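You operate a simulated robot arm through the tools that you are given. There is no shell and no other tool. Be economical: measure what you need, move in short steps, check, and stop when the job is done.

You are at the controls of a simulated two-armed robot. One attempt, no reset.

Task
Shut the left cabinet door. Then take the lid off the brown jar on the back corner of the long bench and lay it down there. Then stack the 25 box from the grate under the chute on top of the 20 box. Then open the lamp cupboard door. Do these in the order given.

It is judged by the outcome, as a careful person would: the job done as asked, and still so three seconds after it is handed in. It fails if anything else is knocked over, pushed out of place, dropped, spilled or broken. Lids that push on must go on centred and level and be pressed home; caps that screw on are set level and turned clockwise until they are tight.

Robot
Two 7-joint arms with fingered hands on one trunk, on a base that drives. Base frame: it is fixed to the floor where the robot stands at the start and does not move with it; the origin is under the middle of the robot, x ahead of it, y to its left, z up. Lengths are in mm, angles in rad, forces in N, time in s.
The left shoulder is at the start at [79, 125, 1118], the right one opposite. With the tool pointing down near the work surface each hand reaches from about 100 to 620 mm from the robot's upright axis, wherever it stands, measured 20 degrees to its own side. Places, roughly: box [5750, -6750, 500]; brown jar [3250, -2250, 750]; lamp cupboard door [-3100, -6300, 400]; left cabinet door [800, 100, 1000]. Payload 3.6 kg a hand.
The TCP of each hand is the grasp point between the finger pads, 30 mm short of the fingertips. In the tool frame z runs along the fingers and y along their closing line. The gripper opens to 104 mm. The gripper's body begins 35 mm behind the TCP. The gripper is a hand of 4 fingers: y runs from the thumb to the fingers, the wrist lies at [-15, -104, -178] in the tool frame, and closing takes about 1.5 s.
Orientation is that of the tool frame in the base frame, as a unit quaternion [w, x, y, z]. With the fingers straight down and the wrist toward the robot, the tool's x, y and z point along [0, 1, 0], [1, 0, 0] and [0, 0, -1] of the base frame.

Tools
- The arms move only by the tool arm_command. It takes "left_deltas", "right_deltas" or both (then of equal length, played together; a hand with none holds still); each is text: rows parted by semicolons, each of 7 numbers parted by spaces: the shift along the tool's x, y, z in mm, then the turn, a rotation vector about the tool's x, y, z in rad, then the closure, from 0 (fully open) to 1 (shut). In form: x y z ax ay az hand; .... A call has 1 to 12 rows; each row shifts and turns the commanded pose from where the row before left it, along the tool's axes as they then stand. Rows are played at 5 a second. More than 50 mm and 0.15 rad between two rows, or a gripper value outside its range, and nothing of the call is played. Where a pose cannot be reached the arm comes as near as it can. A force on the tool above 40 N (or 10 N above the force at the start of the call, whichever is more), or a blocked arm, ends the call early, and 0.2 s more pass. Each finger travels about 72 mm/s and halts on what it meets, pressing with about 30 N; the grip force reading is that of the motor and also rises with nothing between the fingers. The clock runs only during rows and for 0.2 s after the last one: add rows that do not move to give the fingers time. The reply holds the time, the measured pose of the TCP, the force on the tool along the base axes, the opening and the grip force, in the units named above and with some noise, with the torque about the TCP (base axes, N m) and any sound that the robot's microphone picked up.
- Cameras (640 x 400 px; columns grow to the right, rows downward): "scene" is now at [198.7, -19.4, 1300.2]; the picture's right is [-0.06, -1.00, 0.00], its down [-0.05, 0.00, -1.00] and it looks along [1.00, -0.06, -0.05] (base axes); focal length 292 px, centre (320, 200). "left" rides on the left gripper at [-61, -92, -130] in its tool frame; the picture's right is [-0.81, -0.27, 0.52], its down [0.53, -0.71, 0.46] and it looks along [0.24, 0.64, 0.72] (tool axes); focal length 275 px, centre (320, 200). "right" rides on the right gripper at [61, -92, -130] in its tool frame; the picture's right is [-0.81, 0.27, -0.52], its down [-0.53, -0.71, 0.46] and it looks along [-0.24, 0.64, 0.72] (tool axes); focal length 275 px, centre (320, 200). There is no depth. A picture from a camera that has moved, and an enlarged one, comes with that camera's place and axes in the base frame and with its lens. The place of the scene camera against the robot may be out by one fixed shift of up to 25 mm in any direction.
- snapshot(camera): a new picture of that camera. No time passes.
- raise_lower(by): slides the trunk up (or, below 0, down) by that many mm; the arms and the scene camera ride with it, the base frame stays. It gives what a move gives, with no picture.
- base_move(legs): drives the robot by 1 to 6 legs, each [ahead, left, turn to the left] in mm, mm and rad, along the robot's own axes; the way and the turn of a leg run together, so that a leg with both is an arc; at most 1500 mm and 3.142 rad a leg. The arms and the cameras ride along, it lands a little off, and it stops where it bumps. It gives what a move gives.
- grasp_type(shape, hand): the hand has 4 fingers and takes this shape, open, in about a second: jaw (thumb against the fingers, like two jaws); tri (thumb and two fingers); tip (a fingertip pinch); poke (one finger out to press); point (the index stretched); flat (the hand flat); cup (the hand cupped); fist (a fist). The gripper value then closes the fingers along that shape, each until it touches; the sizes above hold for jaw. It gives what a move gives, with no picture.
- pan_tilt(pan, tilt): turns the head with the scene camera to pan (to the left, within 1.396 rad either way) and tilt (down, from -0.506 to 1.204), counted from straight ahead of the robot. It gives what a move gives.
- enlarge(camera, box): a new picture of the part [left, top, right, bottom] of that camera's present view, enlarged. No time passes.
- hand_in(): hands the job in; it is judged then, once.

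Go step by step. Nothing tells you exact positions but the pictures and the camera data: compare them with the known pose of the tool, close in by small moves and look again before you grip or let go. The budget is 165 turns and 118 pictures, counting those below and the enlarged ones. Unless the task says otherwise, let go and move clear before handing in, and close with one line.

The tools are called after "Request:" by a JSON object that holds its "name" and its "arguments". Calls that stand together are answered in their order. arm_command: Moves the arms, as the interface text tells. Its arguments: {"type":"object","properties":{"left_deltas":{"type":"string"},"right_deltas":{"type":"string"}},"required":[]} The other tools are called the same way: raise_lower (by) slides the trunk up or down; grasp_type (shape, hand) gives the hand a shape; base_move (legs) drives the base; pan_tilt (pan, tilt) turns the head that bears the scene camera; snapshot (camera) takes a picture; enlarge (camera, box) takes an enlarged picture of a part of a camera's view; hand_in () hands the job in.

At the start:

```text
time_s: 0.0
left_tcp_pos: [468.4, 139.3, 1287.9]
left_tcp_rot: [0.001, 0.707, 0.707, -0.001]
left_force: [0.4, -0.5, 0.4]
left_wrist_torque: [-0.01, 0.03, 0.0]
left_grip_width: 103.6
left_grasp_force: 0.0
left_shape: jaw
right_tcp_pos: [397.3, -138.7, 1268.8]
right_tcp_rot: [0.0, 0.707, 0.708, 0.001]
right_force: [0.5, -0.7, 0.4]
right_wrist_torque: [0.01, 0.03, 0.0]
right_grip_width: 103.7
right_grasp_force: 0.1
right_shape: jaw
trunk travel left (down, up): [-350.0, 186.0]
robot x, y, heading: [-2.6, 0.1, 0.003]
head pan, tilt: [-0.056, 0.052]
```

scene: 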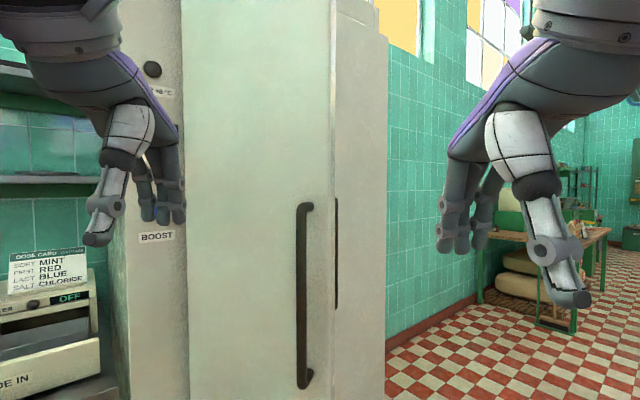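
right: 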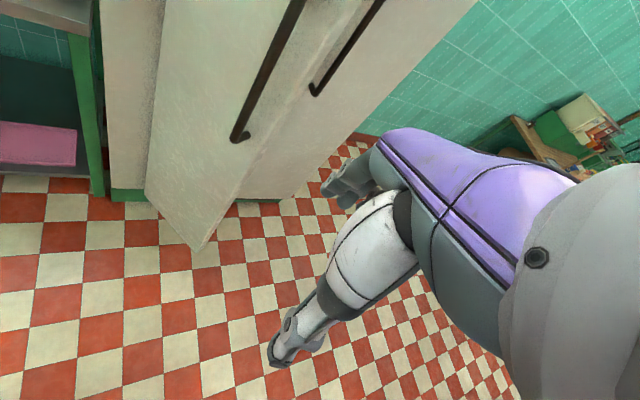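
left: 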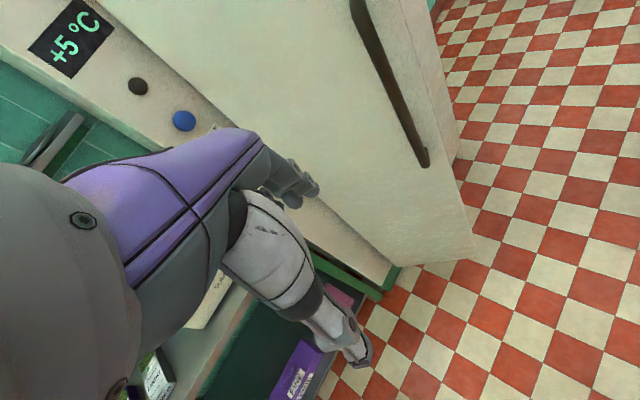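

The cabinet's left door stands ajar right ahead, hinged on its left with its handle at the right. I'll look round before I push it.

Request:
{"name": "pan_tilt", "arguments": {"pan": 0.0, "tilt": 0.5}}

Request:
{"name": "snapshot", "arguments": {"camera": "scene"}}

```text
time_s: 0.9
left_tcp_pos: [468.4, 138.6, 1288.0]
left_tcp_rot: [0.0, 0.707, 0.707, 0.0]
left_force: [-0.6, 0.2, 0.0]
left_wrist_torque: [0.03, 0.02, 0.05]
left_grip_width: 103.8
left_grasp_force: 0.1
left_shape: jaw
right_tcp_pos: [396.2, -138.1, 1269.9]
right_tcp_rot: [0.0, 0.707, 0.707, 0.001]
right_force: [-0.4, 0.2, -0.2]
right_wrist_torque: [-0.02, -0.02, 0.03]
right_grip_width: 103.5
right_grasp_force: 0.3
right_shape: jaw
trunk travel left (down, up): [-350.0, 186.0]
robot x, y, heading: [-1.3, 0.5, 0.004]
head pan, tilt: [0.0, 0.499]
```

```text
114 pictures are left
camera scene: at [198.6, -14.4, 1258.8], right [0.0, -1.0, 0.0], down [-0.48, 0.0, -0.88], along [0.88, 0.0, -0.48], focal length 292 px, centre (320, 200)
```

scene: 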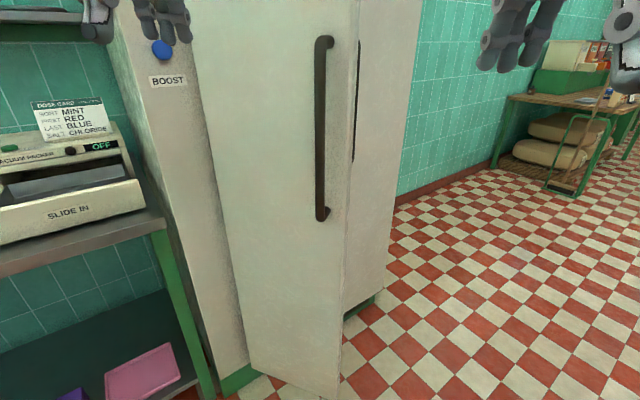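

The left door's free edge is near x≈815, y≈-60, and the closed front is near x≈915. I'll drive a little closer, then push with the left hand's finger backs between the handle and the hinge.

Request:
{"name": "base_move", "arguments": {"legs": [[200, 0, 0]]}}

Request:
{"name": "grasp_type", "arguments": {"hand": "left", "shape": "fist"}}

Request:
{"name": "arm_command", "arguments": {"left_deltas": "-25 0 0 0 0 0 1; -25 0 0 0 0 0 1; -25 0 0 0 0 0 1; -20 0 0 0 0 0 1; 0 0 0 0 0 0 1; 0 0 0 0 0 0 1; 0 0 0 0 0 0 1; 0 0 0 0 0 0 1"}}

Request:
{"name": "snapshot", "arguments": {"camera": "scene"}}

Request:
{"name": "snapshot", "arguments": {"camera": "right"}}

```text
time_s: 2.5
left_tcp_pos: [665.4, 137.9, 1287.8]
left_tcp_rot: [-0.001, 0.706, 0.708, -0.001]
left_force: [0.6, -0.2, -0.3]
left_wrist_torque: [0.01, -0.01, 0.02]
left_grip_width: 103.8
left_grasp_force: 0.1
left_shape: jaw
right_tcp_pos: [594.0, -138.0, 1270.2]
right_tcp_rot: [0.001, 0.707, 0.707, 0.0]
right_force: [0.8, 0.6, 0.2]
right_wrist_torque: [0.03, -0.01, -0.04]
right_grip_width: 104.0
right_grasp_force: 0.0
right_shape: jaw
trunk travel left (down, up): [-350.0, 186.0]
robot x, y, heading: [199.0, -2.7, -0.0]
head pan, tilt: [0.0, 0.499]
```

```text
time_s: 3.4
left_tcp_pos: [664.2, 137.4, 1287.6]
left_tcp_rot: [0.0, 0.706, 0.708, 0.0]
left_force: [0.1, -0.6, 1.1]
left_wrist_torque: [-0.01, 0.01, 0.01]
left_grip_width: 0.0
left_grasp_force: 0.0
left_shape: fist
right_tcp_pos: [592.2, -137.9, 1268.8]
right_tcp_rot: [0.0, 0.707, 0.707, 0.0]
right_force: [0.4, -0.2, 0.1]
right_wrist_torque: [0.0, -0.04, -0.04]
right_grip_width: 103.8
right_grasp_force: 0.0
right_shape: jaw
trunk travel left (down, up): [-350.0, 186.0]
robot x, y, heading: [195.6, -0.2, -0.001]
head pan, tilt: [0.0, 0.499]
```

```text
time_s: 5.2
left_tcp_pos: [664.0, 44.4, 1287.5]
left_tcp_rot: [0.0, 0.706, 0.708, 0.0]
left_force: [0.2, 0.3, -0.5]
left_wrist_torque: [0.01, 0.0, 0.04]
left_grip_width: 0.3
left_grasp_force: 0.1
left_shape: fist
right_tcp_pos: [593.8, -137.9, 1269.5]
right_tcp_rot: [0.0, 0.707, 0.707, 0.001]
right_force: [-0.4, -0.1, -0.4]
right_wrist_torque: [-0.01, -0.01, -0.01]
right_grip_width: 103.8
right_grasp_force: 0.2
right_shape: jaw
trunk travel left (down, up): [-350.0, 186.0]
robot x, y, heading: [195.5, -1.7, 0.004]
head pan, tilt: [0.0, 0.499]
```

```text
113 pictures are left
camera scene: at [395.4, -14.1, 1258.8], right [0.0, -1.0, 0.0], down [-0.48, 0.0, -0.88], along [0.88, 0.0, -0.48], focal length 292 px, centre (320, 200)
```

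scene: 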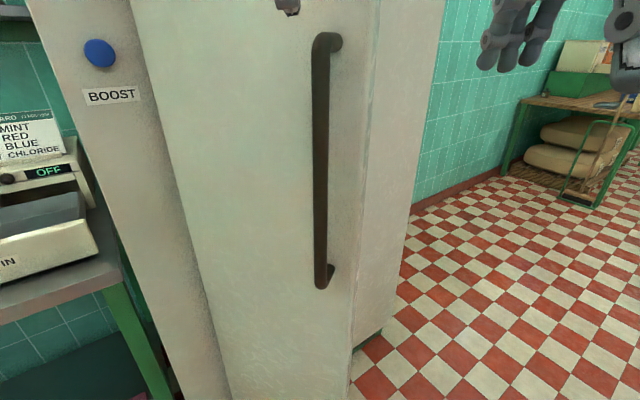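

```text
112 pictures are left
camera right: at [501.2, -76.6, 1399.7], right [0.28, -0.81, 0.52], down [-0.71, -0.53, -0.46], along [0.65, -0.24, -0.72], focal length 275 px, centre (320, 200)
```

right: 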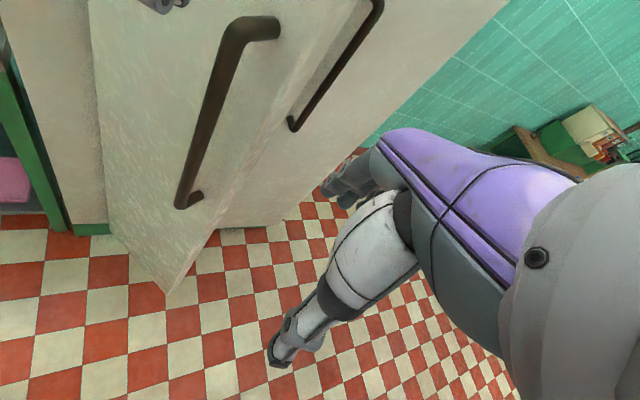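

The handle is at x≈713, y≈-22, so the door face there is about x≈760. I'll push forward in small steps.

Request:
{"name": "arm_command", "arguments": {"left_deltas": "0 20 0 0 0 0 1; 0 20 0 0 0 0 1; 0 20 0 0 0 0 1; 0 20 0 0 0 0 1; 0 20 0 0 0 0 1; 0 20 0 0 0 0 1; 0 20 0 0 0 0 1"}}

Request:
{"name": "snapshot", "arguments": {"camera": "right"}}

```text
time_s: 6.8
left_tcp_pos: [804.9, 43.1, 1286.1]
left_tcp_rot: [0.0, 0.707, 0.707, -0.001]
left_force: [1.0, -0.1, 0.4]
left_wrist_torque: [0.02, 0.0, 0.0]
left_grip_width: 0.0
left_grasp_force: 0.1
left_shape: fist
right_tcp_pos: [593.8, -138.8, 1269.4]
right_tcp_rot: [0.0, 0.708, 0.706, 0.0]
right_force: [0.3, 0.4, -0.6]
right_wrist_torque: [-0.02, -0.02, 0.03]
right_grip_width: 103.4
right_grasp_force: 0.1
right_shape: jaw
trunk travel left (down, up): [-350.0, 186.0]
robot x, y, heading: [196.3, 2.5, -0.001]
head pan, tilt: [0.0, 0.499]
```

```text
111 pictures are left
camera right: at [501.6, -76.9, 1399.6], right [0.28, -0.81, 0.52], down [-0.71, -0.53, -0.46], along [0.64, -0.24, -0.72], focal length 275 px, centre (320, 200)
```

right: 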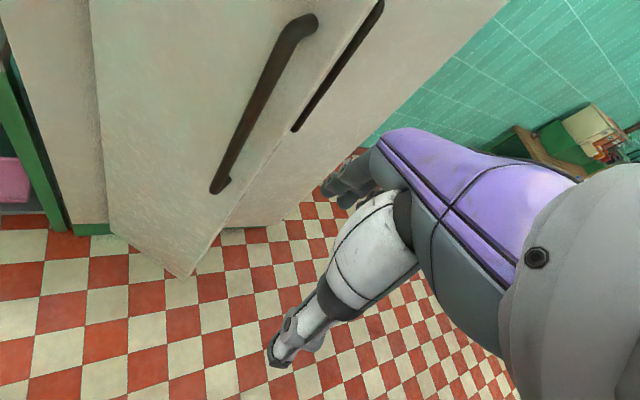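

The door is swinging shut freely. My reach is nearly used up, so I'll retract, drive a bit closer and push on.

Request:
{"name": "arm_command", "arguments": {"left_deltas": "0 -40 0 0 0 0 1; 0 -40 0 0 0 0 1; 0 -40 0 0 0 0 1"}}

Request:
{"name": "base_move", "arguments": {"legs": [[120, 0, 0]]}}

Request:
{"name": "arm_command", "arguments": {"left_deltas": "0 30 0 0 0 0 1; 0 30 0 0 0 0 1; 0 30 0 0 0 0 1; 0 20 0 0 0 0 1; 0 15 0 0 0 0 1; 0 15 0 0 0 0 1; 0 15 0 0 0 0 1; 0 15 0 0 0 0 1; 0 15 0 0 0 0 1"}}

Request:
{"name": "snapshot", "arguments": {"camera": "right"}}

```text
time_s: 7.6
left_tcp_pos: [683.9, 44.1, 1286.6]
left_tcp_rot: [0.001, 0.706, 0.708, -0.001]
left_force: [0.2, 0.6, -1.1]
left_wrist_torque: [-0.04, 0.01, 0.01]
left_grip_width: 0.0
left_grasp_force: 0.2
left_shape: fist
right_tcp_pos: [591.8, -136.8, 1269.8]
right_tcp_rot: [0.001, 0.707, 0.707, 0.0]
right_force: [-0.7, -0.2, -0.2]
right_wrist_torque: [0.01, 0.0, 0.01]
right_grip_width: 103.9
right_grasp_force: 0.0
right_shape: jaw
trunk travel left (down, up): [-350.0, 186.0]
robot x, y, heading: [195.3, -1.4, 0.003]
head pan, tilt: [0.0, 0.499]
```

```text
time_s: 8.8
left_tcp_pos: [805.6, 44.4, 1288.1]
left_tcp_rot: [0.0, 0.707, 0.707, 0.0]
left_force: [1.3, 0.5, -1.7]
left_wrist_torque: [-0.02, 0.03, 0.0]
left_grip_width: 0.1
left_grasp_force: 0.1
left_shape: fist
right_tcp_pos: [714.7, -137.1, 1269.3]
right_tcp_rot: [0.0, 0.707, 0.707, 0.0]
right_force: [0.3, -0.2, 0.2]
right_wrist_torque: [0.0, -0.01, 0.01]
right_grip_width: 103.7
right_grasp_force: 0.1
right_shape: jaw
trunk travel left (down, up): [-350.0, 186.0]
robot x, y, heading: [315.4, 2.9, 0.0]
head pan, tilt: [0.0, 0.499]
```

```text
time_s: 10.8
left_tcp_pos: [973.8, 43.1, 1285.4]
left_tcp_rot: [0.0, 0.71, 0.705, 0.002]
left_force: [-11.0, -11.2, 6.0]
left_wrist_torque: [0.89, -0.83, -0.01]
left_grip_width: 0.1
left_grasp_force: 0.1
left_shape: fist
left hand out of reach, approached as far as the arm can: row 9
right_tcp_pos: [711.7, -139.9, 1270.2]
right_tcp_rot: [0.0, 0.707, 0.707, 0.001]
right_force: [0.4, 0.6, -0.1]
right_wrist_torque: [0.0, 0.01, -0.03]
right_grip_width: 103.7
right_grasp_force: 0.0
right_shape: jaw
trunk travel left (down, up): [-350.0, 186.0]
robot x, y, heading: [319.3, 2.7, 0.0]
head pan, tilt: [0.0, 0.499]
```

```text
110 pictures are left
camera right: at [619.3, -78.9, 1400.4], right [0.27, -0.81, 0.52], down [-0.71, -0.53, -0.46], along [0.65, -0.24, -0.72], focal length 275 px, centre (320, 200)
```

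right: 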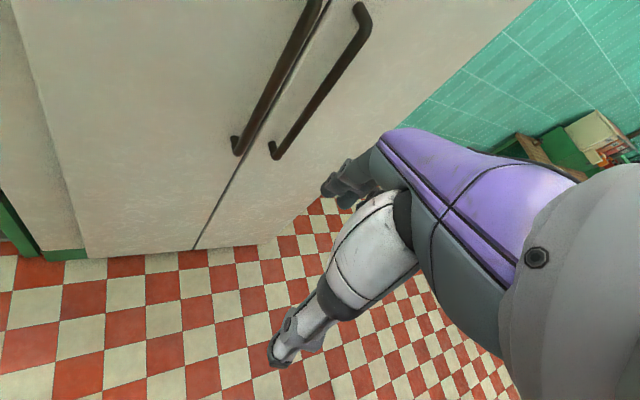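

The door looks about flush. I'll back off, move slightly closer and press until the force stops me, to be sure it's home.

Request:
{"name": "arm_command", "arguments": {"left_deltas": "0 -40 0 0 0 0 1; 0 -40 0 0 0 0 1; 0 -40 0 0 0 0 1"}}

Request:
{"name": "base_move", "arguments": {"legs": [[70, 0, 0]]}}

Request:
{"name": "arm_command", "arguments": {"left_deltas": "0 20 0 0 0 0 1; 0 15 0 0 0 0 1; 0 10 0 0 0 0 1; 0 10 0 0 0 0 1; 0 10 0 0 0 0 1; 0 10 0 0 0 0 1; 0 10 0 0 0 0 1; 0 10 0 0 0 0 1; 0 10 0 0 0 0 1"}}

Request:
{"name": "enlarge", "arguments": {"camera": "right", "box": [100, 0, 420, 270]}}

```text
time_s: 11.6
left_tcp_pos: [856.2, 51.9, 1282.0]
left_tcp_rot: [0.001, 0.706, 0.708, 0.0]
left_force: [-0.2, -0.3, 0.7]
left_wrist_torque: [-0.01, -0.05, 0.03]
left_grip_width: 0.3
left_grasp_force: 0.1
left_shape: fist
right_tcp_pos: [715.1, -136.7, 1269.7]
right_tcp_rot: [0.001, 0.707, 0.707, 0.001]
right_force: [0.3, 0.0, -0.2]
right_wrist_torque: [-0.02, 0.03, 0.05]
right_grip_width: 103.7
right_grasp_force: 0.1
right_shape: jaw
trunk travel left (down, up): [-350.0, 186.0]
robot x, y, heading: [317.4, -0.1, 0.001]
head pan, tilt: [0.0, 0.499]
```

```text
time_s: 12.7
left_tcp_pos: [926.8, 49.0, 1282.9]
left_tcp_rot: [0.0, 0.707, 0.707, 0.0]
left_force: [1.3, -0.5, -0.7]
left_wrist_torque: [0.01, 0.0, 0.03]
left_grip_width: 0.0
left_grasp_force: 0.2
left_shape: fist
right_tcp_pos: [784.8, -137.3, 1268.5]
right_tcp_rot: [0.0, 0.706, 0.708, 0.0]
right_force: [0.3, 0.2, 0.7]
right_wrist_torque: [-0.01, 0.01, -0.01]
right_grip_width: 103.8
right_grasp_force: 0.1
right_shape: jaw
trunk travel left (down, up): [-350.0, 186.0]
robot x, y, heading: [386.9, 2.0, -0.001]
head pan, tilt: [0.0, 0.499]
```

```text
time_s: 13.8
left_tcp_pos: [975.4, 40.8, 1286.1]
left_tcp_rot: [-0.001, 0.715, 0.699, 0.001]
left_force: [-21.2, -8.3, 1.3]
left_wrist_torque: [0.61, -1.32, 0.38]
left_grip_width: 0.2
left_grasp_force: 0.1
left_shape: fist
right_tcp_pos: [780.3, -138.5, 1269.7]
right_tcp_rot: [0.0, 0.707, 0.707, 0.002]
right_force: [1.5, 0.4, 0.2]
right_wrist_torque: [-0.02, 0.0, -0.02]
right_grip_width: 103.8
right_grasp_force: 0.0
right_shape: jaw
trunk travel left (down, up): [-350.0, 186.0]
robot x, y, heading: [387.0, -1.7, -0.001]
head pan, tilt: [0.0, 0.499]
stopped in row 5 (left hand): the force on the tool passed its limit at 47 N (the readings are from after the stop); the commanded pose is now the measured one
```

```text
1.48 times, centred on (260, 135) of right
camera zoom: at [687.9, -77.7, 1400.3], right [0.27, -0.81, 0.52], down [-0.71, -0.53, -0.46], along [0.65, -0.24, -0.72], focal length 408 px, centre (409, 296)
```

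zoom: 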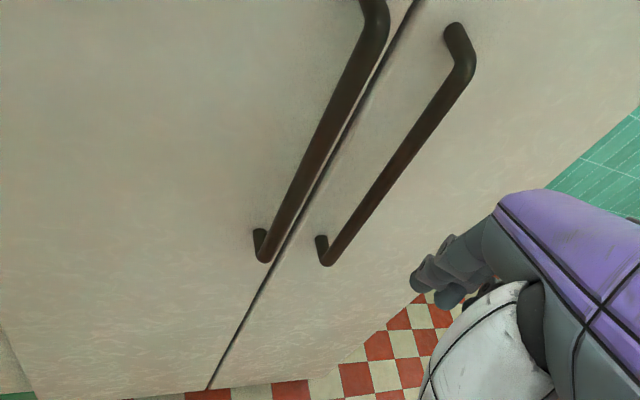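

The door is firm and flush. I'll back away and look round to plan the drive to the long bench.

Request:
{"name": "arm_command", "arguments": {"left_deltas": "0 -40 0 0 0 0 1; 0 -40 0 0 0 0 1; 0 -40 0 0 0 0 1; 0 -40 0 0 0 0 1; 0 -40 0 0 0 0 1; 0 -40 0 0 0 0 1; 0 -40 0 0 0 0 1"}}

Request:
{"name": "base_move", "arguments": {"legs": [[-400, 0, 0], [0, 0, -0.6]]}}

Request:
{"name": "pan_tilt", "arguments": {"pan": 0, "tilt": 0.3}}

Request:
{"name": "snapshot", "arguments": {"camera": "scene"}}

```text
time_s: 15.4
left_tcp_pos: [738.5, 54.1, 1312.1]
left_tcp_rot: [0.019, 0.67, 0.737, -0.088]
left_force: [-0.2, 0.3, 0.8]
left_wrist_torque: [-0.03, -0.01, -0.01]
left_grip_width: 0.0
left_grasp_force: 0.1
left_shape: fist
right_tcp_pos: [783.2, -137.1, 1269.2]
right_tcp_rot: [0.0, 0.707, 0.707, 0.0]
right_force: [0.0, -0.1, 0.7]
right_wrist_torque: [-0.01, 0.02, 0.02]
right_grip_width: 104.1
right_grasp_force: 0.1
right_shape: jaw
trunk travel left (down, up): [-350.0, 186.0]
robot x, y, heading: [387.0, 0.2, -0.004]
head pan, tilt: [0.0, 0.499]
stopped in row 7 (left hand): the arm was blocked; the commanded pose is now the measured one
```

```text
time_s: 19.5
left_tcp_pos: [313.0, -152.7, 1314.2]
left_tcp_rot: [-0.008, 0.857, 0.508, -0.09]
left_force: [0.4, -0.1, -0.8]
left_wrist_torque: [0.0, 0.01, 0.02]
left_grip_width: 0.0
left_grasp_force: 0.1
left_shape: fist
right_tcp_pos: [244.3, -336.4, 1268.3]
right_tcp_rot: [0.0, 0.883, 0.47, 0.0]
right_force: [-0.2, 0.0, -0.4]
right_wrist_torque: [0.01, 0.0, -0.02]
right_grip_width: 103.6
right_grasp_force: 0.1
right_shape: jaw
trunk travel left (down, up): [-350.0, 186.0]
robot x, y, heading: [-6.1, 0.6, -0.593]
head pan, tilt: [0.0, 0.499]
```

```text
time_s: 20.2
left_tcp_pos: [314.0, -152.6, 1315.5]
left_tcp_rot: [-0.007, 0.856, 0.508, -0.091]
left_force: [0.1, -0.4, -0.3]
left_wrist_torque: [0.01, -0.01, -0.02]
left_grip_width: 0.2
left_grasp_force: 0.0
left_shape: fist
right_tcp_pos: [244.4, -337.0, 1269.2]
right_tcp_rot: [0.0, 0.883, 0.47, 0.001]
right_force: [0.0, 0.6, -0.2]
right_wrist_torque: [0.01, -0.01, -0.03]
right_grip_width: 103.8
right_grasp_force: 0.0
right_shape: jaw
trunk travel left (down, up): [-350.0, 186.0]
robot x, y, heading: [-7.7, -2.3, -0.594]
head pan, tilt: [0.0, 0.3]
```

```text
108 pictures are left
camera scene: at [161.3, -124.1, 1279.9], right [-0.52, -0.85, 0.0], down [-0.23, 0.14, -0.96], along [0.82, -0.51, -0.27], focal length 292 px, centre (320, 200)
```

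scene: 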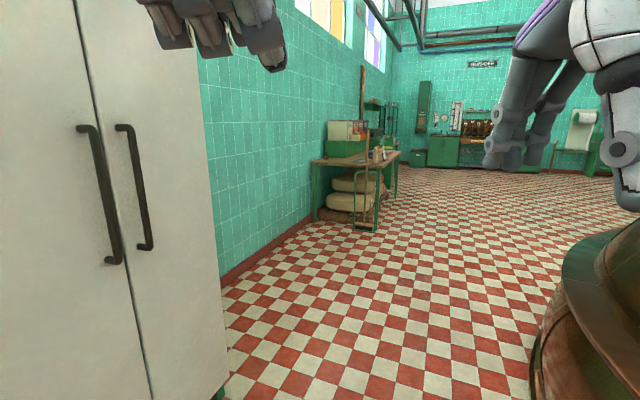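

The left door stays shut. There's a large vat at the front right, so I'll shift slightly right and drive between cabinet and vat toward the bench. The left hand goes back to jaw shape.

Request:
{"name": "grasp_type", "arguments": {"hand": "left", "shape": "jaw"}}

Request:
{"name": "base_move", "arguments": {"legs": [[0, -110, 0], [1500, 0, 0], [350, 0, 0]]}}

Request:
{"name": "pan_tilt", "arguments": {"pan": 0, "tilt": 0.25}}

Request:
{"name": "snapshot", "arguments": {"camera": "scene"}}

```text
time_s: 21.1
left_tcp_pos: [313.9, -152.3, 1313.8]
left_tcp_rot: [-0.007, 0.857, 0.508, -0.089]
left_force: [-0.5, -0.2, -0.7]
left_wrist_torque: [0.03, 0.0, -0.04]
left_grip_width: 103.5
left_grasp_force: 0.1
left_shape: jaw
right_tcp_pos: [243.6, -336.5, 1269.4]
right_tcp_rot: [0.0, 0.883, 0.47, 0.0]
right_force: [-0.1, -0.7, -0.5]
right_wrist_torque: [-0.03, 0.01, 0.01]
right_grip_width: 103.9
right_grasp_force: 0.0
right_shape: jaw
trunk travel left (down, up): [-350.0, 186.0]
robot x, y, heading: [-5.1, -0.9, -0.594]
head pan, tilt: [0.0, 0.3]
```

```text
time_s: 23.0
left_tcp_pos: [254.9, -245.6, 1313.0]
left_tcp_rot: [-0.008, 0.856, 0.509, -0.091]
left_force: [0.1, 0.3, 0.0]
left_wrist_torque: [-0.02, 0.05, -0.01]
left_grip_width: 103.5
left_grasp_force: 0.1
left_shape: jaw
right_tcp_pos: [182.7, -429.2, 1269.0]
right_tcp_rot: [0.0, 0.882, 0.47, 0.0]
right_force: [-0.2, -0.9, 0.4]
right_wrist_torque: [-0.01, 0.01, 0.04]
right_grip_width: 103.6
right_grasp_force: 0.0
right_shape: jaw
trunk travel left (down, up): [-350.0, 186.0]
robot x, y, heading: [-70.1, -90.8, -0.591]
head pan, tilt: [0.0, 0.3]
stopped in leg 2: the robot was blocked; the commanded pose is now the measured one
```

```text
time_s: 23.6
left_tcp_pos: [253.1, -246.4, 1313.7]
left_tcp_rot: [-0.007, 0.856, 0.508, -0.091]
left_force: [-0.1, -0.4, -0.9]
left_wrist_torque: [-0.01, -0.01, -0.03]
left_grip_width: 103.5
left_grasp_force: 0.1
left_shape: jaw
right_tcp_pos: [182.7, -430.3, 1269.7]
right_tcp_rot: [0.0, 0.883, 0.469, 0.001]
right_force: [-0.1, 0.8, -0.5]
right_wrist_torque: [-0.02, 0.0, 0.0]
right_grip_width: 103.4
right_grasp_force: 0.1
right_shape: jaw
trunk travel left (down, up): [-350.0, 186.0]
robot x, y, heading: [-70.7, -91.5, -0.594]
head pan, tilt: [0.0, 0.25]
```

```text
107 pictures are left
camera scene: at [97.6, -220.0, 1281.9], right [-0.56, -0.83, 0.0], down [-0.2, 0.14, -0.97], along [0.8, -0.54, -0.25], focal length 292 px, centre (320, 200)
```

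scene: 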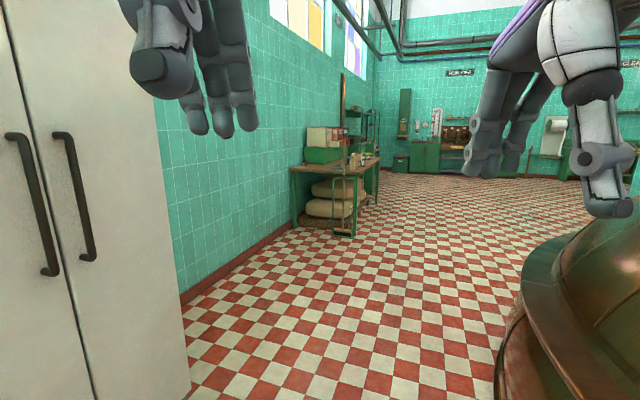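

The base bumped straight away, so I'll look down to the right to see the vat.

Request:
{"name": "pan_tilt", "arguments": {"pan": -0.6, "tilt": 0.95}}

Request:
{"name": "snapshot", "arguments": {"camera": "scene"}}

```text
time_s: 24.7
left_tcp_pos: [253.2, -246.3, 1313.8]
left_tcp_rot: [-0.007, 0.856, 0.509, -0.091]
left_force: [0.7, -1.0, -0.7]
left_wrist_torque: [0.01, 0.03, 0.01]
left_grip_width: 103.9
left_grasp_force: 0.2
left_shape: jaw
right_tcp_pos: [182.4, -430.2, 1269.4]
right_tcp_rot: [0.001, 0.883, 0.47, 0.001]
right_force: [0.1, -0.2, 1.3]
right_wrist_torque: [-0.01, -0.02, -0.02]
right_grip_width: 104.1
right_grasp_force: 0.0
right_shape: jaw
trunk travel left (down, up): [-350.0, 186.0]
robot x, y, heading: [-67.9, -94.0, -0.593]
head pan, tilt: [-0.6, 0.949]
```

```text
106 pictures are left
camera scene: at [47.1, -235.6, 1221.3], right [-0.93, -0.37, 0.0], down [-0.3, 0.76, -0.58], along [0.21, -0.54, -0.81], focal length 292 px, centre (320, 200)
```

scene: 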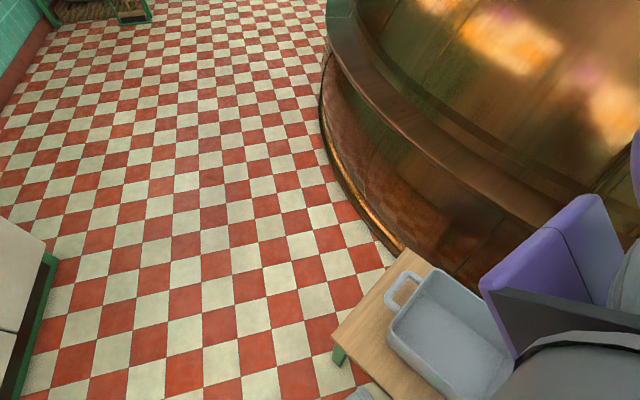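

A small table with a tray stands at the vat, and I was touching it. The cabinet, wall and bench all run along heading ≈-0.92, so I'll shift left, turn to that heading and drive down the aisle.

Request:
{"name": "base_move", "arguments": {"legs": [[0, 440, 0], [0, 0, -0.326], [1500, 0, 0], [600, 0, 0]]}}

Request:
{"name": "pan_tilt", "arguments": {"pan": 0.3, "tilt": 0.4}}

Request:
{"name": "snapshot", "arguments": {"camera": "scene"}}

```text
time_s: 40.1
left_tcp_pos: [1678.1, -1645.9, 1313.9]
left_tcp_rot: [-0.024, 0.931, 0.353, -0.088]
left_force: [-0.2, -0.5, 0.5]
left_wrist_torque: [0.0, -0.01, -0.01]
left_grip_width: 103.9
left_grasp_force: 0.0
left_shape: jaw
right_tcp_pos: [1549.5, -1795.3, 1268.2]
right_tcp_rot: [0.0, 0.951, 0.309, 0.0]
right_force: [-0.1, -1.0, -1.0]
right_wrist_torque: [0.0, 0.02, -0.01]
right_grip_width: 104.0
right_grasp_force: 0.1
right_shape: jaw
trunk travel left (down, up): [-350.0, 186.0]
robot x, y, heading: [1426.5, -1390.1, -0.938]
head pan, tilt: [-0.6, 0.949]
```

```text
time_s: 41.3
left_tcp_pos: [1677.7, -1645.6, 1314.6]
left_tcp_rot: [-0.022, 0.931, 0.353, -0.088]
left_force: [-0.6, -0.5, -0.4]
left_wrist_torque: [0.0, 0.02, 0.02]
left_grip_width: 103.7
left_grasp_force: 0.1
left_shape: jaw
right_tcp_pos: [1549.6, -1796.6, 1271.3]
right_tcp_rot: [-0.004, 0.953, 0.302, 0.009]
right_force: [45.9, -20.5, 65.3]
right_wrist_torque: [10.75, 6.77, -5.41]
right_grip_width: 103.8
right_grasp_force: 0.1
right_shape: jaw
trunk travel left (down, up): [-350.0, 186.0]
robot x, y, heading: [1425.7, -1392.3, -0.937]
head pan, tilt: [0.3, 0.4]
```

```text
105 pictures are left
camera scene: at [1531.0, -1569.5, 1242.5], right [-0.88, -0.47, 0.0], down [-0.3, 0.56, -0.78], along [0.36, -0.68, -0.63], focal length 292 px, centre (320, 200)
```

scene: 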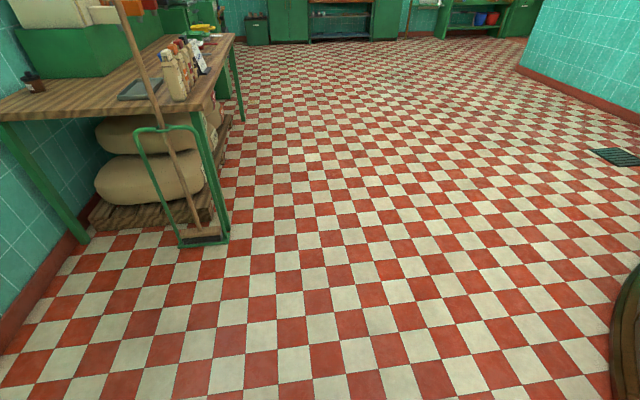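

The jar (brown, dark lid) is visible at the bench's near back corner. The right arm's force reading jumped, so I'll check it with a still move.

Request:
{"name": "arm_command", "arguments": {"right_deltas": "0 0 0 0 0 0 0"}}

Request:
{"name": "snapshot", "arguments": {"camera": "scene"}}

```text
time_s: 41.7
left_tcp_pos: [1678.4, -1645.7, 1313.8]
left_tcp_rot: [-0.023, 0.931, 0.353, -0.088]
left_force: [-0.5, 0.0, 0.1]
left_wrist_torque: [-0.03, -0.02, -0.01]
left_grip_width: 103.8
left_grasp_force: 0.1
left_shape: jaw
right_tcp_pos: [1549.9, -1796.1, 1271.0]
right_tcp_rot: [-0.004, 0.953, 0.302, 0.009]
right_force: [46.6, -22.2, 65.7]
right_wrist_torque: [10.92, 6.79, -5.48]
right_grip_width: 104.0
right_grasp_force: 0.1
right_shape: jaw
trunk travel left (down, up): [-350.0, 186.0]
robot x, y, heading: [1427.1, -1392.4, -0.941]
head pan, tilt: [0.3, 0.4]
```

```text
104 pictures are left
camera scene: at [1531.1, -1569.5, 1242.6], right [-0.88, -0.47, 0.0], down [-0.3, 0.56, -0.78], along [0.37, -0.68, -0.63], focal length 292 px, centre (320, 200)
```

scene: 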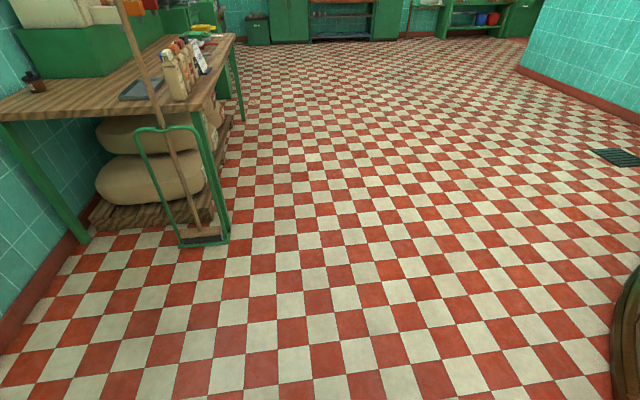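

The head is pressing on the right arm, so I'll reverse it along its earlier path.

Request:
{"name": "pan_tilt", "arguments": {"pan": -0.6, "tilt": 0.95}}

Request:
{"name": "arm_command", "arguments": {"right_deltas": "0 0 0 0 0 0 0"}}

Request:
{"name": "pan_tilt", "arguments": {"pan": 0, "tilt": 0.25}}

Request:
{"name": "arm_command", "arguments": {"right_deltas": "0 0 0 0 0 0 0"}}

```text
time_s: 42.9
left_tcp_pos: [1677.3, -1644.2, 1313.1]
left_tcp_rot: [-0.023, 0.931, 0.353, -0.088]
left_force: [-0.5, 0.0, -0.3]
left_wrist_torque: [0.01, -0.01, 0.0]
left_grip_width: 103.8
left_grasp_force: 0.0
left_shape: jaw
right_tcp_pos: [1549.4, -1794.1, 1269.6]
right_tcp_rot: [0.0, 0.951, 0.31, -0.001]
right_force: [-0.5, -0.2, -0.5]
right_wrist_torque: [-0.03, -0.01, -0.03]
right_grip_width: 104.1
right_grasp_force: 0.1
right_shape: jaw
trunk travel left (down, up): [-350.0, 186.0]
robot x, y, heading: [1427.6, -1392.2, -0.939]
head pan, tilt: [-0.6, 0.949]
```

```text
time_s: 43.3
left_tcp_pos: [1676.5, -1646.3, 1314.4]
left_tcp_rot: [-0.022, 0.931, 0.353, -0.087]
left_force: [-0.6, 0.1, 0.0]
left_wrist_torque: [0.0, 0.02, -0.01]
left_grip_width: 103.7
left_grasp_force: 0.1
left_shape: jaw
right_tcp_pos: [1549.3, -1793.9, 1267.9]
right_tcp_rot: [0.0, 0.95, 0.311, 0.0]
right_force: [-0.4, -0.4, 0.1]
right_wrist_torque: [0.03, 0.0, 0.01]
right_grip_width: 103.9
right_grasp_force: 0.0
right_shape: jaw
trunk travel left (down, up): [-350.0, 186.0]
robot x, y, heading: [1421.7, -1394.5, -0.938]
head pan, tilt: [-0.6, 0.949]
```

```text
time_s: 44.4
left_tcp_pos: [1678.4, -1646.3, 1314.0]
left_tcp_rot: [-0.022, 0.931, 0.353, -0.088]
left_force: [0.4, -0.1, -0.4]
left_wrist_torque: [-0.02, 0.0, 0.0]
left_grip_width: 103.8
left_grasp_force: 0.2
left_shape: jaw
right_tcp_pos: [1549.0, -1797.1, 1270.4]
right_tcp_rot: [-0.006, 0.954, 0.299, 0.011]
right_force: [49.8, -28.8, 70.9]
right_wrist_torque: [13.17, 7.72, -6.07]
right_grip_width: 104.2
right_grasp_force: 0.1
right_shape: jaw
trunk travel left (down, up): [-350.0, 186.0]
robot x, y, heading: [1428.0, -1392.9, -0.942]
head pan, tilt: [0.0, 0.25]
```

```text
time_s: 44.8
left_tcp_pos: [1679.2, -1646.6, 1314.3]
left_tcp_rot: [-0.023, 0.931, 0.354, -0.089]
left_force: [0.9, 0.8, 0.2]
left_wrist_torque: [0.02, -0.01, -0.02]
left_grip_width: 103.6
left_grasp_force: 0.0
left_shape: jaw
right_tcp_pos: [1551.3, -1796.7, 1271.7]
right_tcp_rot: [-0.005, 0.954, 0.299, 0.011]
right_force: [50.0, -29.9, 71.1]
right_wrist_torque: [13.39, 7.76, -6.12]
right_grip_width: 104.1
right_grasp_force: 0.1
right_shape: jaw
trunk travel left (down, up): [-350.0, 186.0]
robot x, y, heading: [1425.4, -1396.5, -0.936]
head pan, tilt: [0.0, 0.25]
```

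I'll return the head, move the right arm down and outward out of its way, then raise the head.

Request:
{"name": "pan_tilt", "arguments": {"pan": -0.6, "tilt": 0.95}}

Request:
{"name": "arm_command", "arguments": {"right_deltas": "-20 0 40 0 0 0 0; -20 0 40 0 0 0 0; -20 0 40 0 0 0 0; -20 0 40 0 0 0 0; -10 0 40 0 0 0 0; 0 0 40 0 0 0 0; 0 0 0 0 0 0 0"}}

Request:
{"name": "pan_tilt", "arguments": {"pan": 0, "tilt": 0.4}}

Request:
{"name": "snapshot", "arguments": {"camera": "scene"}}

```text
time_s: 45.9
left_tcp_pos: [1677.6, -1646.6, 1314.6]
left_tcp_rot: [-0.023, 0.931, 0.353, -0.087]
left_force: [0.0, 0.5, -0.2]
left_wrist_torque: [0.01, -0.03, 0.01]
left_grip_width: 103.4
left_grasp_force: 0.0
left_shape: jaw
right_tcp_pos: [1550.4, -1793.9, 1269.5]
right_tcp_rot: [0.001, 0.95, 0.312, -0.001]
right_force: [0.6, 0.4, -0.4]
right_wrist_torque: [-0.01, -0.03, -0.02]
right_grip_width: 104.0
right_grasp_force: 0.0
right_shape: jaw
trunk travel left (down, up): [-350.0, 186.0]
robot x, y, heading: [1425.3, -1393.8, -0.94]
head pan, tilt: [-0.6, 0.949]
```

```text
time_s: 46.3
left_tcp_pos: [1677.5, -1645.9, 1313.8]
left_tcp_rot: [-0.023, 0.931, 0.354, -0.088]
left_force: [-0.4, -0.2, 0.7]
left_wrist_torque: [-0.02, 0.02, 0.02]
left_grip_width: 103.6
left_grasp_force: 0.0
left_shape: jaw
right_tcp_pos: [1535.7, -1807.3, 1237.0]
right_tcp_rot: [-0.003, 0.954, 0.301, 0.013]
right_force: [3.5, -3.2, 8.1]
right_wrist_torque: [1.67, 0.45, -0.28]
right_grip_width: 103.9
right_grasp_force: 0.0
right_shape: jaw
trunk travel left (down, up): [-350.0, 186.0]
robot x, y, heading: [1428.8, -1392.0, -0.936]
head pan, tilt: [-0.6, 0.949]
stopped in row 2 (right hand): the force on the tool passed its limit at 56 N (the readings are from after the stop); the commanded pose is now the measured one
```

```text
time_s: 47.3
left_tcp_pos: [1679.1, -1645.7, 1313.8]
left_tcp_rot: [-0.023, 0.931, 0.354, -0.088]
left_force: [-1.0, 0.3, -0.6]
left_wrist_torque: [0.02, 0.0, -0.01]
left_grip_width: 103.6
left_grasp_force: 0.2
left_shape: jaw
right_tcp_pos: [1535.7, -1809.9, 1237.5]
right_tcp_rot: [-0.007, 0.957, 0.291, 0.021]
right_force: [46.2, -38.7, 59.1]
right_wrist_torque: [12.63, 6.81, -5.36]
right_grip_width: 104.0
right_grasp_force: 0.0
right_shape: jaw
trunk travel left (down, up): [-350.0, 186.0]
robot x, y, heading: [1429.0, -1391.7, -0.939]
head pan, tilt: [0.0, 0.4]
```

```text
103 pictures are left
camera scene: at [1507.9, -1571.4, 1230.7], right [-0.98, -0.21, 0.0], down [-0.16, 0.72, -0.68], along [0.15, -0.66, -0.74], focal length 292 px, centre (320, 200)
```

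scene: 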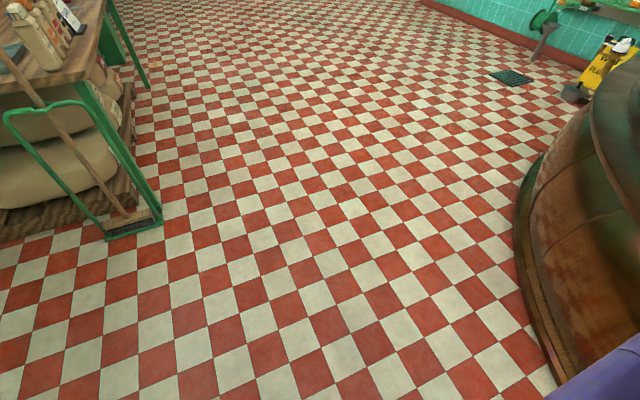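

The arm is above the head. I'll move the head back, then swing the right arm right and forward.

Request:
{"name": "pan_tilt", "arguments": {"pan": -0.6, "tilt": 0.95}}

Request:
{"name": "arm_command", "arguments": {"right_deltas": "0 0 -40 0 0 0 0; -40 0 0 0 0 0 0; -40 0 0 0 0 0 0; -40 0 0 0 0 0 0; -40 0 0 0 0 0 0; -40 0 0 0 0 0 0; 0 40 0 0 0 0 0"}}

Request:
{"name": "snapshot", "arguments": {"camera": "scene"}}

```text
time_s: 48.3
left_tcp_pos: [1677.9, -1646.8, 1314.2]
left_tcp_rot: [-0.022, 0.931, 0.353, -0.088]
left_force: [0.4, 0.0, 0.0]
left_wrist_torque: [0.0, 0.03, 0.01]
left_grip_width: 103.8
left_grasp_force: 0.1
left_shape: jaw
right_tcp_pos: [1535.2, -1806.6, 1236.5]
right_tcp_rot: [-0.004, 0.954, 0.301, 0.011]
right_force: [-11.8, -37.6, 9.2]
right_wrist_torque: [6.6, -1.62, 1.93]
right_grip_width: 104.1
right_grasp_force: 0.0
right_shape: jaw
trunk travel left (down, up): [-350.0, 186.0]
robot x, y, heading: [1428.3, -1393.2, -0.941]
head pan, tilt: [-0.6, 0.949]
```

```text
time_s: 49.9
left_tcp_pos: [1680.1, -1646.9, 1313.1]
left_tcp_rot: [-0.023, 0.931, 0.354, -0.088]
left_force: [-0.2, -0.5, -0.2]
left_wrist_torque: [-0.01, 0.03, 0.01]
left_grip_width: 103.6
left_grasp_force: 0.0
left_shape: jaw
right_tcp_pos: [1394.6, -1956.0, 1270.4]
right_tcp_rot: [-0.003, 0.953, 0.302, 0.01]
right_force: [0.0, 0.0, 0.1]
right_wrist_torque: [0.01, 0.04, 0.02]
right_grip_width: 103.9
right_grasp_force: 0.1
right_shape: jaw
trunk travel left (down, up): [-350.0, 186.0]
robot x, y, heading: [1431.5, -1390.6, -0.936]
head pan, tilt: [-0.6, 0.949]
```

```text
102 pictures are left
camera scene: at [1494.8, -1567.7, 1221.0], right [-1.0, -0.03, 0.0], down [-0.03, 0.81, -0.58], along [0.02, -0.58, -0.81], focal length 292 px, centre (320, 200)
```

scene: 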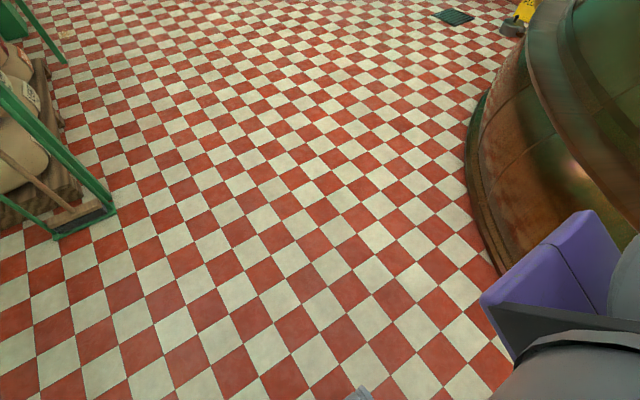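

The arm is free now. I'll raise the head to look at the bench.

Request:
{"name": "pan_tilt", "arguments": {"pan": 0.1, "tilt": 0.4}}

Request:
{"name": "snapshot", "arguments": {"camera": "scene"}}

```text
time_s: 51.0
left_tcp_pos: [1679.9, -1644.2, 1316.1]
left_tcp_rot: [-0.023, 0.93, 0.354, -0.091]
left_force: [33.4, 22.3, 23.5]
left_wrist_torque: [-1.26, 4.96, -2.83]
left_grip_width: 103.6
left_grasp_force: 0.0
left_shape: jaw
right_tcp_pos: [1392.8, -1955.2, 1269.8]
right_tcp_rot: [-0.003, 0.953, 0.302, 0.01]
right_force: [-0.5, -0.7, 0.1]
right_wrist_torque: [0.02, -0.04, 0.0]
right_grip_width: 103.7
right_grasp_force: 0.1
right_shape: jaw
trunk travel left (down, up): [-350.0, 186.0]
robot x, y, heading: [1425.2, -1389.8, -0.939]
head pan, tilt: [0.099, 0.4]
```

```text
101 pictures are left
camera scene: at [1543.8, -1568.7, 1261.7], right [-0.81, -0.58, 0.0], down [-0.26, 0.37, -0.89], along [0.52, -0.73, -0.45], focal length 292 px, centre (320, 200)
```

scene: 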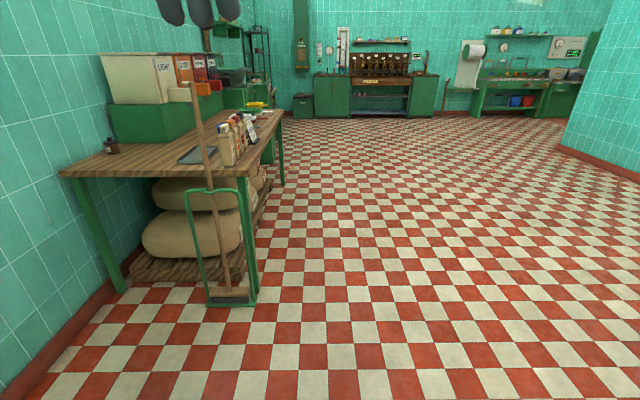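

Now the left arm touches the head. I'll straighten the left arm and move it out, then approach the bench's near end, where the small brown jar stands at the back corner.

Request:
{"name": "arm_command", "arguments": {"left_deltas": "30 20 0 -0.049 0.076 0.047 0; 40 20 0 -0.049 0.077 0.047 0; 40 20 0 0 0 0 0; 30 20 0 0 0 0 0; 0 0 0 0 0 0 0"}}

Request:
{"name": "base_move", "arguments": {"legs": [[0, 0, -0.1], [0, 900, 0], [750, 0, 0]]}}

Request:
{"name": "pan_tilt", "arguments": {"pan": 0.1, "tilt": 0.5}}

Request:
{"name": "snapshot", "arguments": {"camera": "scene"}}

```text
time_s: 52.2
left_tcp_pos: [1835.5, -1624.7, 1303.2]
left_tcp_rot: [-0.001, 0.951, 0.31, 0.0]
left_force: [0.1, 0.3, -0.1]
left_wrist_torque: [0.02, 0.0, -0.02]
left_grip_width: 103.4
left_grasp_force: 0.1
left_shape: jaw
right_tcp_pos: [1391.1, -1954.7, 1269.9]
right_tcp_rot: [-0.003, 0.953, 0.302, 0.01]
right_force: [0.5, -0.1, -0.3]
right_wrist_torque: [0.03, 0.03, 0.0]
right_grip_width: 103.7
right_grasp_force: 0.0
right_shape: jaw
trunk travel left (down, up): [-350.0, 186.0]
robot x, y, heading: [1428.1, -1390.8, -0.943]
head pan, tilt: [0.099, 0.4]
```

```text
time_s: 59.8
left_tcp_pos: [2483.9, -1267.4, 1307.2]
left_tcp_rot: [-0.007, 0.97, 0.244, 0.018]
left_force: [0.3, -0.4, 0.5]
left_wrist_torque: [0.01, 0.0, 0.0]
left_grip_width: 103.6
left_grasp_force: 0.2
left_shape: jaw
right_tcp_pos: [2017.3, -1536.6, 1264.9]
right_tcp_rot: [-0.002, 0.969, 0.245, 0.021]
right_force: [-0.8, -0.6, 0.3]
right_wrist_torque: [-0.01, -0.01, -0.03]
right_grip_width: 103.5
right_grasp_force: 0.1
right_shape: jaw
trunk travel left (down, up): [-350.0, 186.0]
robot x, y, heading: [2138.9, -972.0, -1.056]
head pan, tilt: [0.099, 0.4]
stopped in leg 2: the robot was blocked; the commanded pose is now the measured one
```

```text
time_s: 60.4
left_tcp_pos: [2485.5, -1268.1, 1307.7]
left_tcp_rot: [-0.007, 0.969, 0.245, 0.019]
left_force: [0.2, 0.5, -0.1]
left_wrist_torque: [0.02, -0.01, -0.02]
left_grip_width: 103.8
left_grasp_force: 0.0
left_shape: jaw
right_tcp_pos: [2018.7, -1539.8, 1262.9]
right_tcp_rot: [-0.002, 0.969, 0.246, 0.022]
right_force: [0.5, 0.3, -0.7]
right_wrist_torque: [-0.01, -0.01, 0.0]
right_grip_width: 103.9
right_grasp_force: 0.0
right_shape: jaw
trunk travel left (down, up): [-350.0, 186.0]
robot x, y, heading: [2143.0, -973.2, -1.058]
head pan, tilt: [0.099, 0.499]
```

```text
100 pictures are left
camera scene: at [2222.0, -1166.1, 1259.3], right [-0.82, -0.58, -0.02], down [-0.26, 0.4, -0.88], along [0.52, -0.71, -0.47], focal length 292 px, centre (320, 200)
```

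scene: 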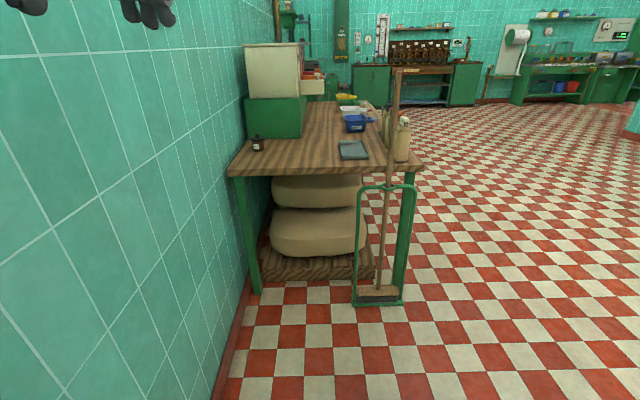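

The left elbow brushed the wall, so I'll shift off it, square up to heading -0.93 (parallel to the wall) and drive nearer. The jar comes out at about [3340, -2158], standing on a bench top at z≈782.

Request:
{"name": "base_move", "arguments": {"legs": [[0, -60, 0], [0, 0, 0.127], [750, 0, 0]]}}

Request:
{"name": "pan_tilt", "arguments": {"pan": 0.1, "tilt": 0.7}}

Request:
{"name": "snapshot", "arguments": {"camera": "scene"}}

```text
time_s: 65.7
left_tcp_pos: [2927.0, -1839.5, 1302.4]
left_tcp_rot: [-0.007, 0.953, 0.301, 0.01]
left_force: [-0.7, 0.3, -0.2]
left_wrist_torque: [-0.02, 0.02, -0.01]
left_grip_width: 103.8
left_grasp_force: 0.1
left_shape: jaw
right_tcp_pos: [2493.9, -2164.4, 1268.5]
right_tcp_rot: [-0.003, 0.953, 0.302, 0.014]
right_force: [-1.2, -0.5, -0.5]
right_wrist_torque: [0.01, 0.03, 0.0]
right_grip_width: 103.8
right_grasp_force: 0.0
right_shape: jaw
trunk travel left (down, up): [-350.0, 186.0]
robot x, y, heading: [2531.3, -1595.7, -0.936]
head pan, tilt: [0.099, 0.499]
stopped in leg 3: the robot was blocked; the commanded pose is now the measured one
```

```text
time_s: 66.5
left_tcp_pos: [2927.4, -1839.8, 1302.5]
left_tcp_rot: [-0.008, 0.953, 0.303, 0.011]
left_force: [0.3, 0.2, -0.2]
left_wrist_torque: [-0.02, -0.03, -0.01]
left_grip_width: 103.6
left_grasp_force: 0.1
left_shape: jaw
right_tcp_pos: [2494.5, -2165.6, 1267.8]
right_tcp_rot: [-0.003, 0.953, 0.303, 0.015]
right_force: [-0.1, 0.0, 0.4]
right_wrist_torque: [0.02, 0.04, 0.0]
right_grip_width: 104.0
right_grasp_force: 0.1
right_shape: jaw
trunk travel left (down, up): [-350.0, 186.0]
robot x, y, heading: [2533.4, -1599.9, -0.934]
head pan, tilt: [0.099, 0.7]
```

```text
99 pictures are left
camera scene: at [2646.7, -1766.4, 1241.1], right [-0.74, -0.67, -0.01], down [-0.43, 0.48, -0.77], along [0.52, -0.56, -0.64], focal length 292 px, centre (320, 200)
```

scene: 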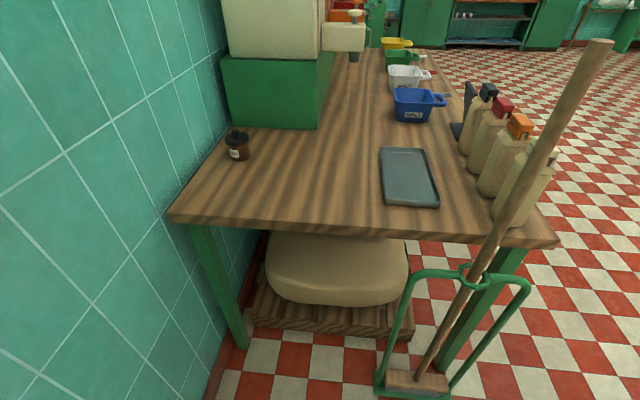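

Blocked again, probably the left elbow on the wall. I'll shift right a bit and try forward.

Request:
{"name": "base_move", "arguments": {"legs": [[0, -60, 0], [150, 0, 0]]}}

Request:
{"name": "snapshot", "arguments": {"camera": "left"}}

Request:
{"name": "snapshot", "arguments": {"camera": "scene"}}

```text
time_s: 68.6
left_tcp_pos: [2977.4, -1987.8, 1301.1]
left_tcp_rot: [-0.007, 0.952, 0.305, 0.006]
left_force: [0.7, -1.1, -0.3]
left_wrist_torque: [0.0, 0.0, 0.02]
left_grip_width: 103.8
left_grasp_force: 0.0
left_shape: jaw
right_tcp_pos: [2543.7, -2314.8, 1270.6]
right_tcp_rot: [-0.003, 0.953, 0.304, 0.012]
right_force: [-0.3, -1.3, -0.7]
right_wrist_torque: [0.0, 0.02, -0.01]
right_grip_width: 103.8
right_grasp_force: 0.1
right_shape: jaw
trunk travel left (down, up): [-350.0, 186.0]
robot x, y, heading: [2576.1, -1751.5, -0.933]
head pan, tilt: [0.099, 0.7]
```

```text
98 pictures are left
camera left: at [2873.9, -1951.6, 1431.7], right [-0.82, -0.24, -0.53], down [0.02, 0.9, -0.44], along [0.58, -0.37, -0.73], focal length 275 px, centre (320, 200)
```

left: 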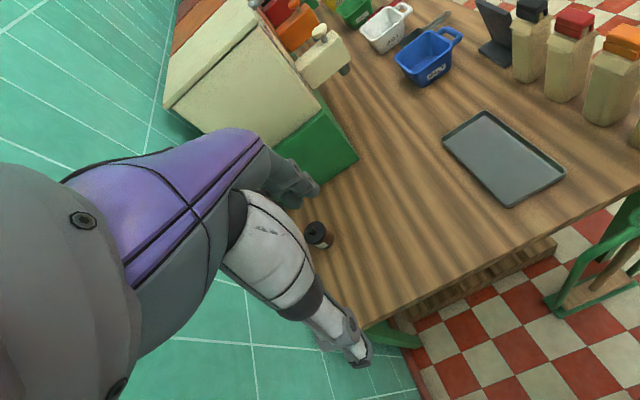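

```text
97 pictures are left
camera scene: at [2695.5, -1916.1, 1241.0], right [-0.74, -0.67, 0.0], down [-0.43, 0.48, -0.76], along [0.51, -0.57, -0.64], focal length 292 px, centre (320, 200)
```

scene: 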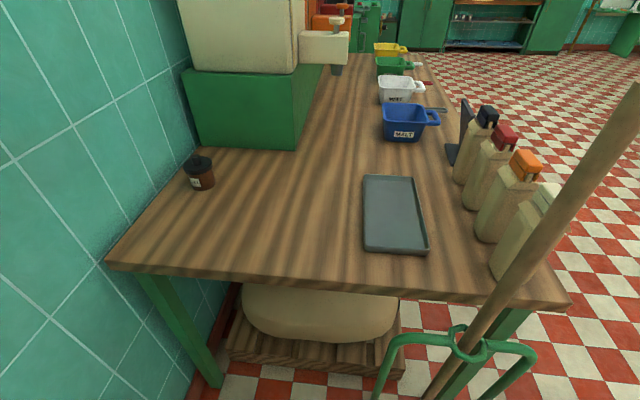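

The jar with its dark lid is at about [3310, -2155], lid top z≈860. I'll look straight down to see how much room the base has before the bench end and the dustpan.

Request:
{"name": "pan_tilt", "arguments": {"pan": 0.0, "tilt": 1.2}}

Request:
{"name": "snapshot", "arguments": {"camera": "scene"}}

Request:
{"name": "enlarge", "arguments": {"camera": "left", "box": [280, 200, 360, 260]}}

```text
time_s: 69.5
left_tcp_pos: [2978.1, -1987.1, 1301.1]
left_tcp_rot: [-0.006, 0.952, 0.305, 0.006]
left_force: [-0.6, -0.7, 0.7]
left_wrist_torque: [0.01, -0.02, 0.01]
left_grip_width: 103.6
left_grasp_force: 0.0
left_shape: jaw
right_tcp_pos: [2543.5, -2314.0, 1269.8]
right_tcp_rot: [-0.003, 0.953, 0.304, 0.012]
right_force: [-0.2, -0.8, -0.4]
right_wrist_torque: [-0.01, 0.0, 0.0]
right_grip_width: 103.8
right_grasp_force: 0.1
right_shape: jaw
trunk travel left (down, up): [-350.0, 186.0]
robot x, y, heading: [2576.9, -1752.3, -0.933]
head pan, tilt: [0.0, 1.201]
```

```text
96 pictures are left
camera scene: at [2671.4, -1897.6, 1205.1], right [-0.8, -0.6, 0.0], down [-0.55, 0.75, -0.36], along [0.22, -0.29, -0.93], focal length 292 px, centre (320, 200)
```

scene: 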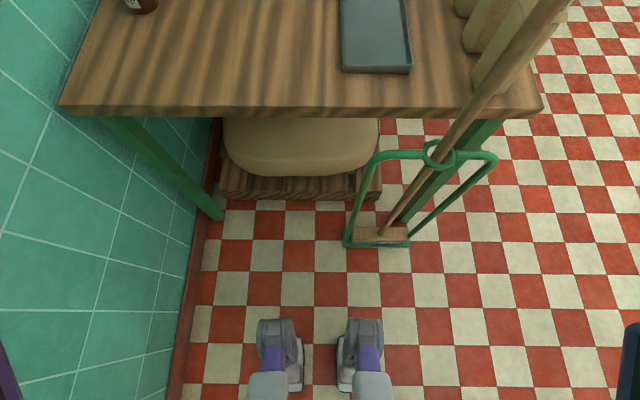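

```text
6.67 times, centred on (320, 230) of left
camera zoom: at [2873.5, -1951.0, 1431.8], right [-0.82, -0.24, -0.53], down [0.02, 0.9, -0.44], along [0.58, -0.37, -0.73], focal length 1835 px, centre (320, 0)
```

zoom: 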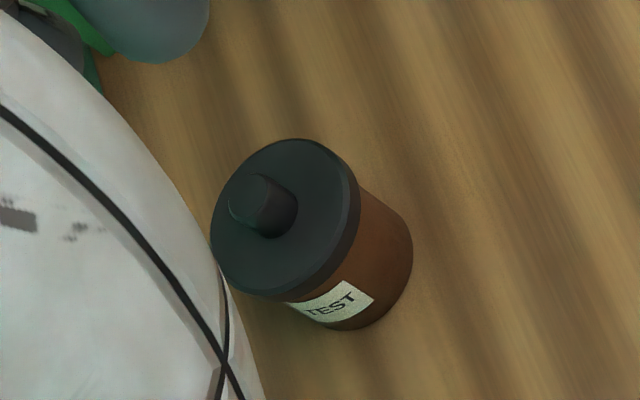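

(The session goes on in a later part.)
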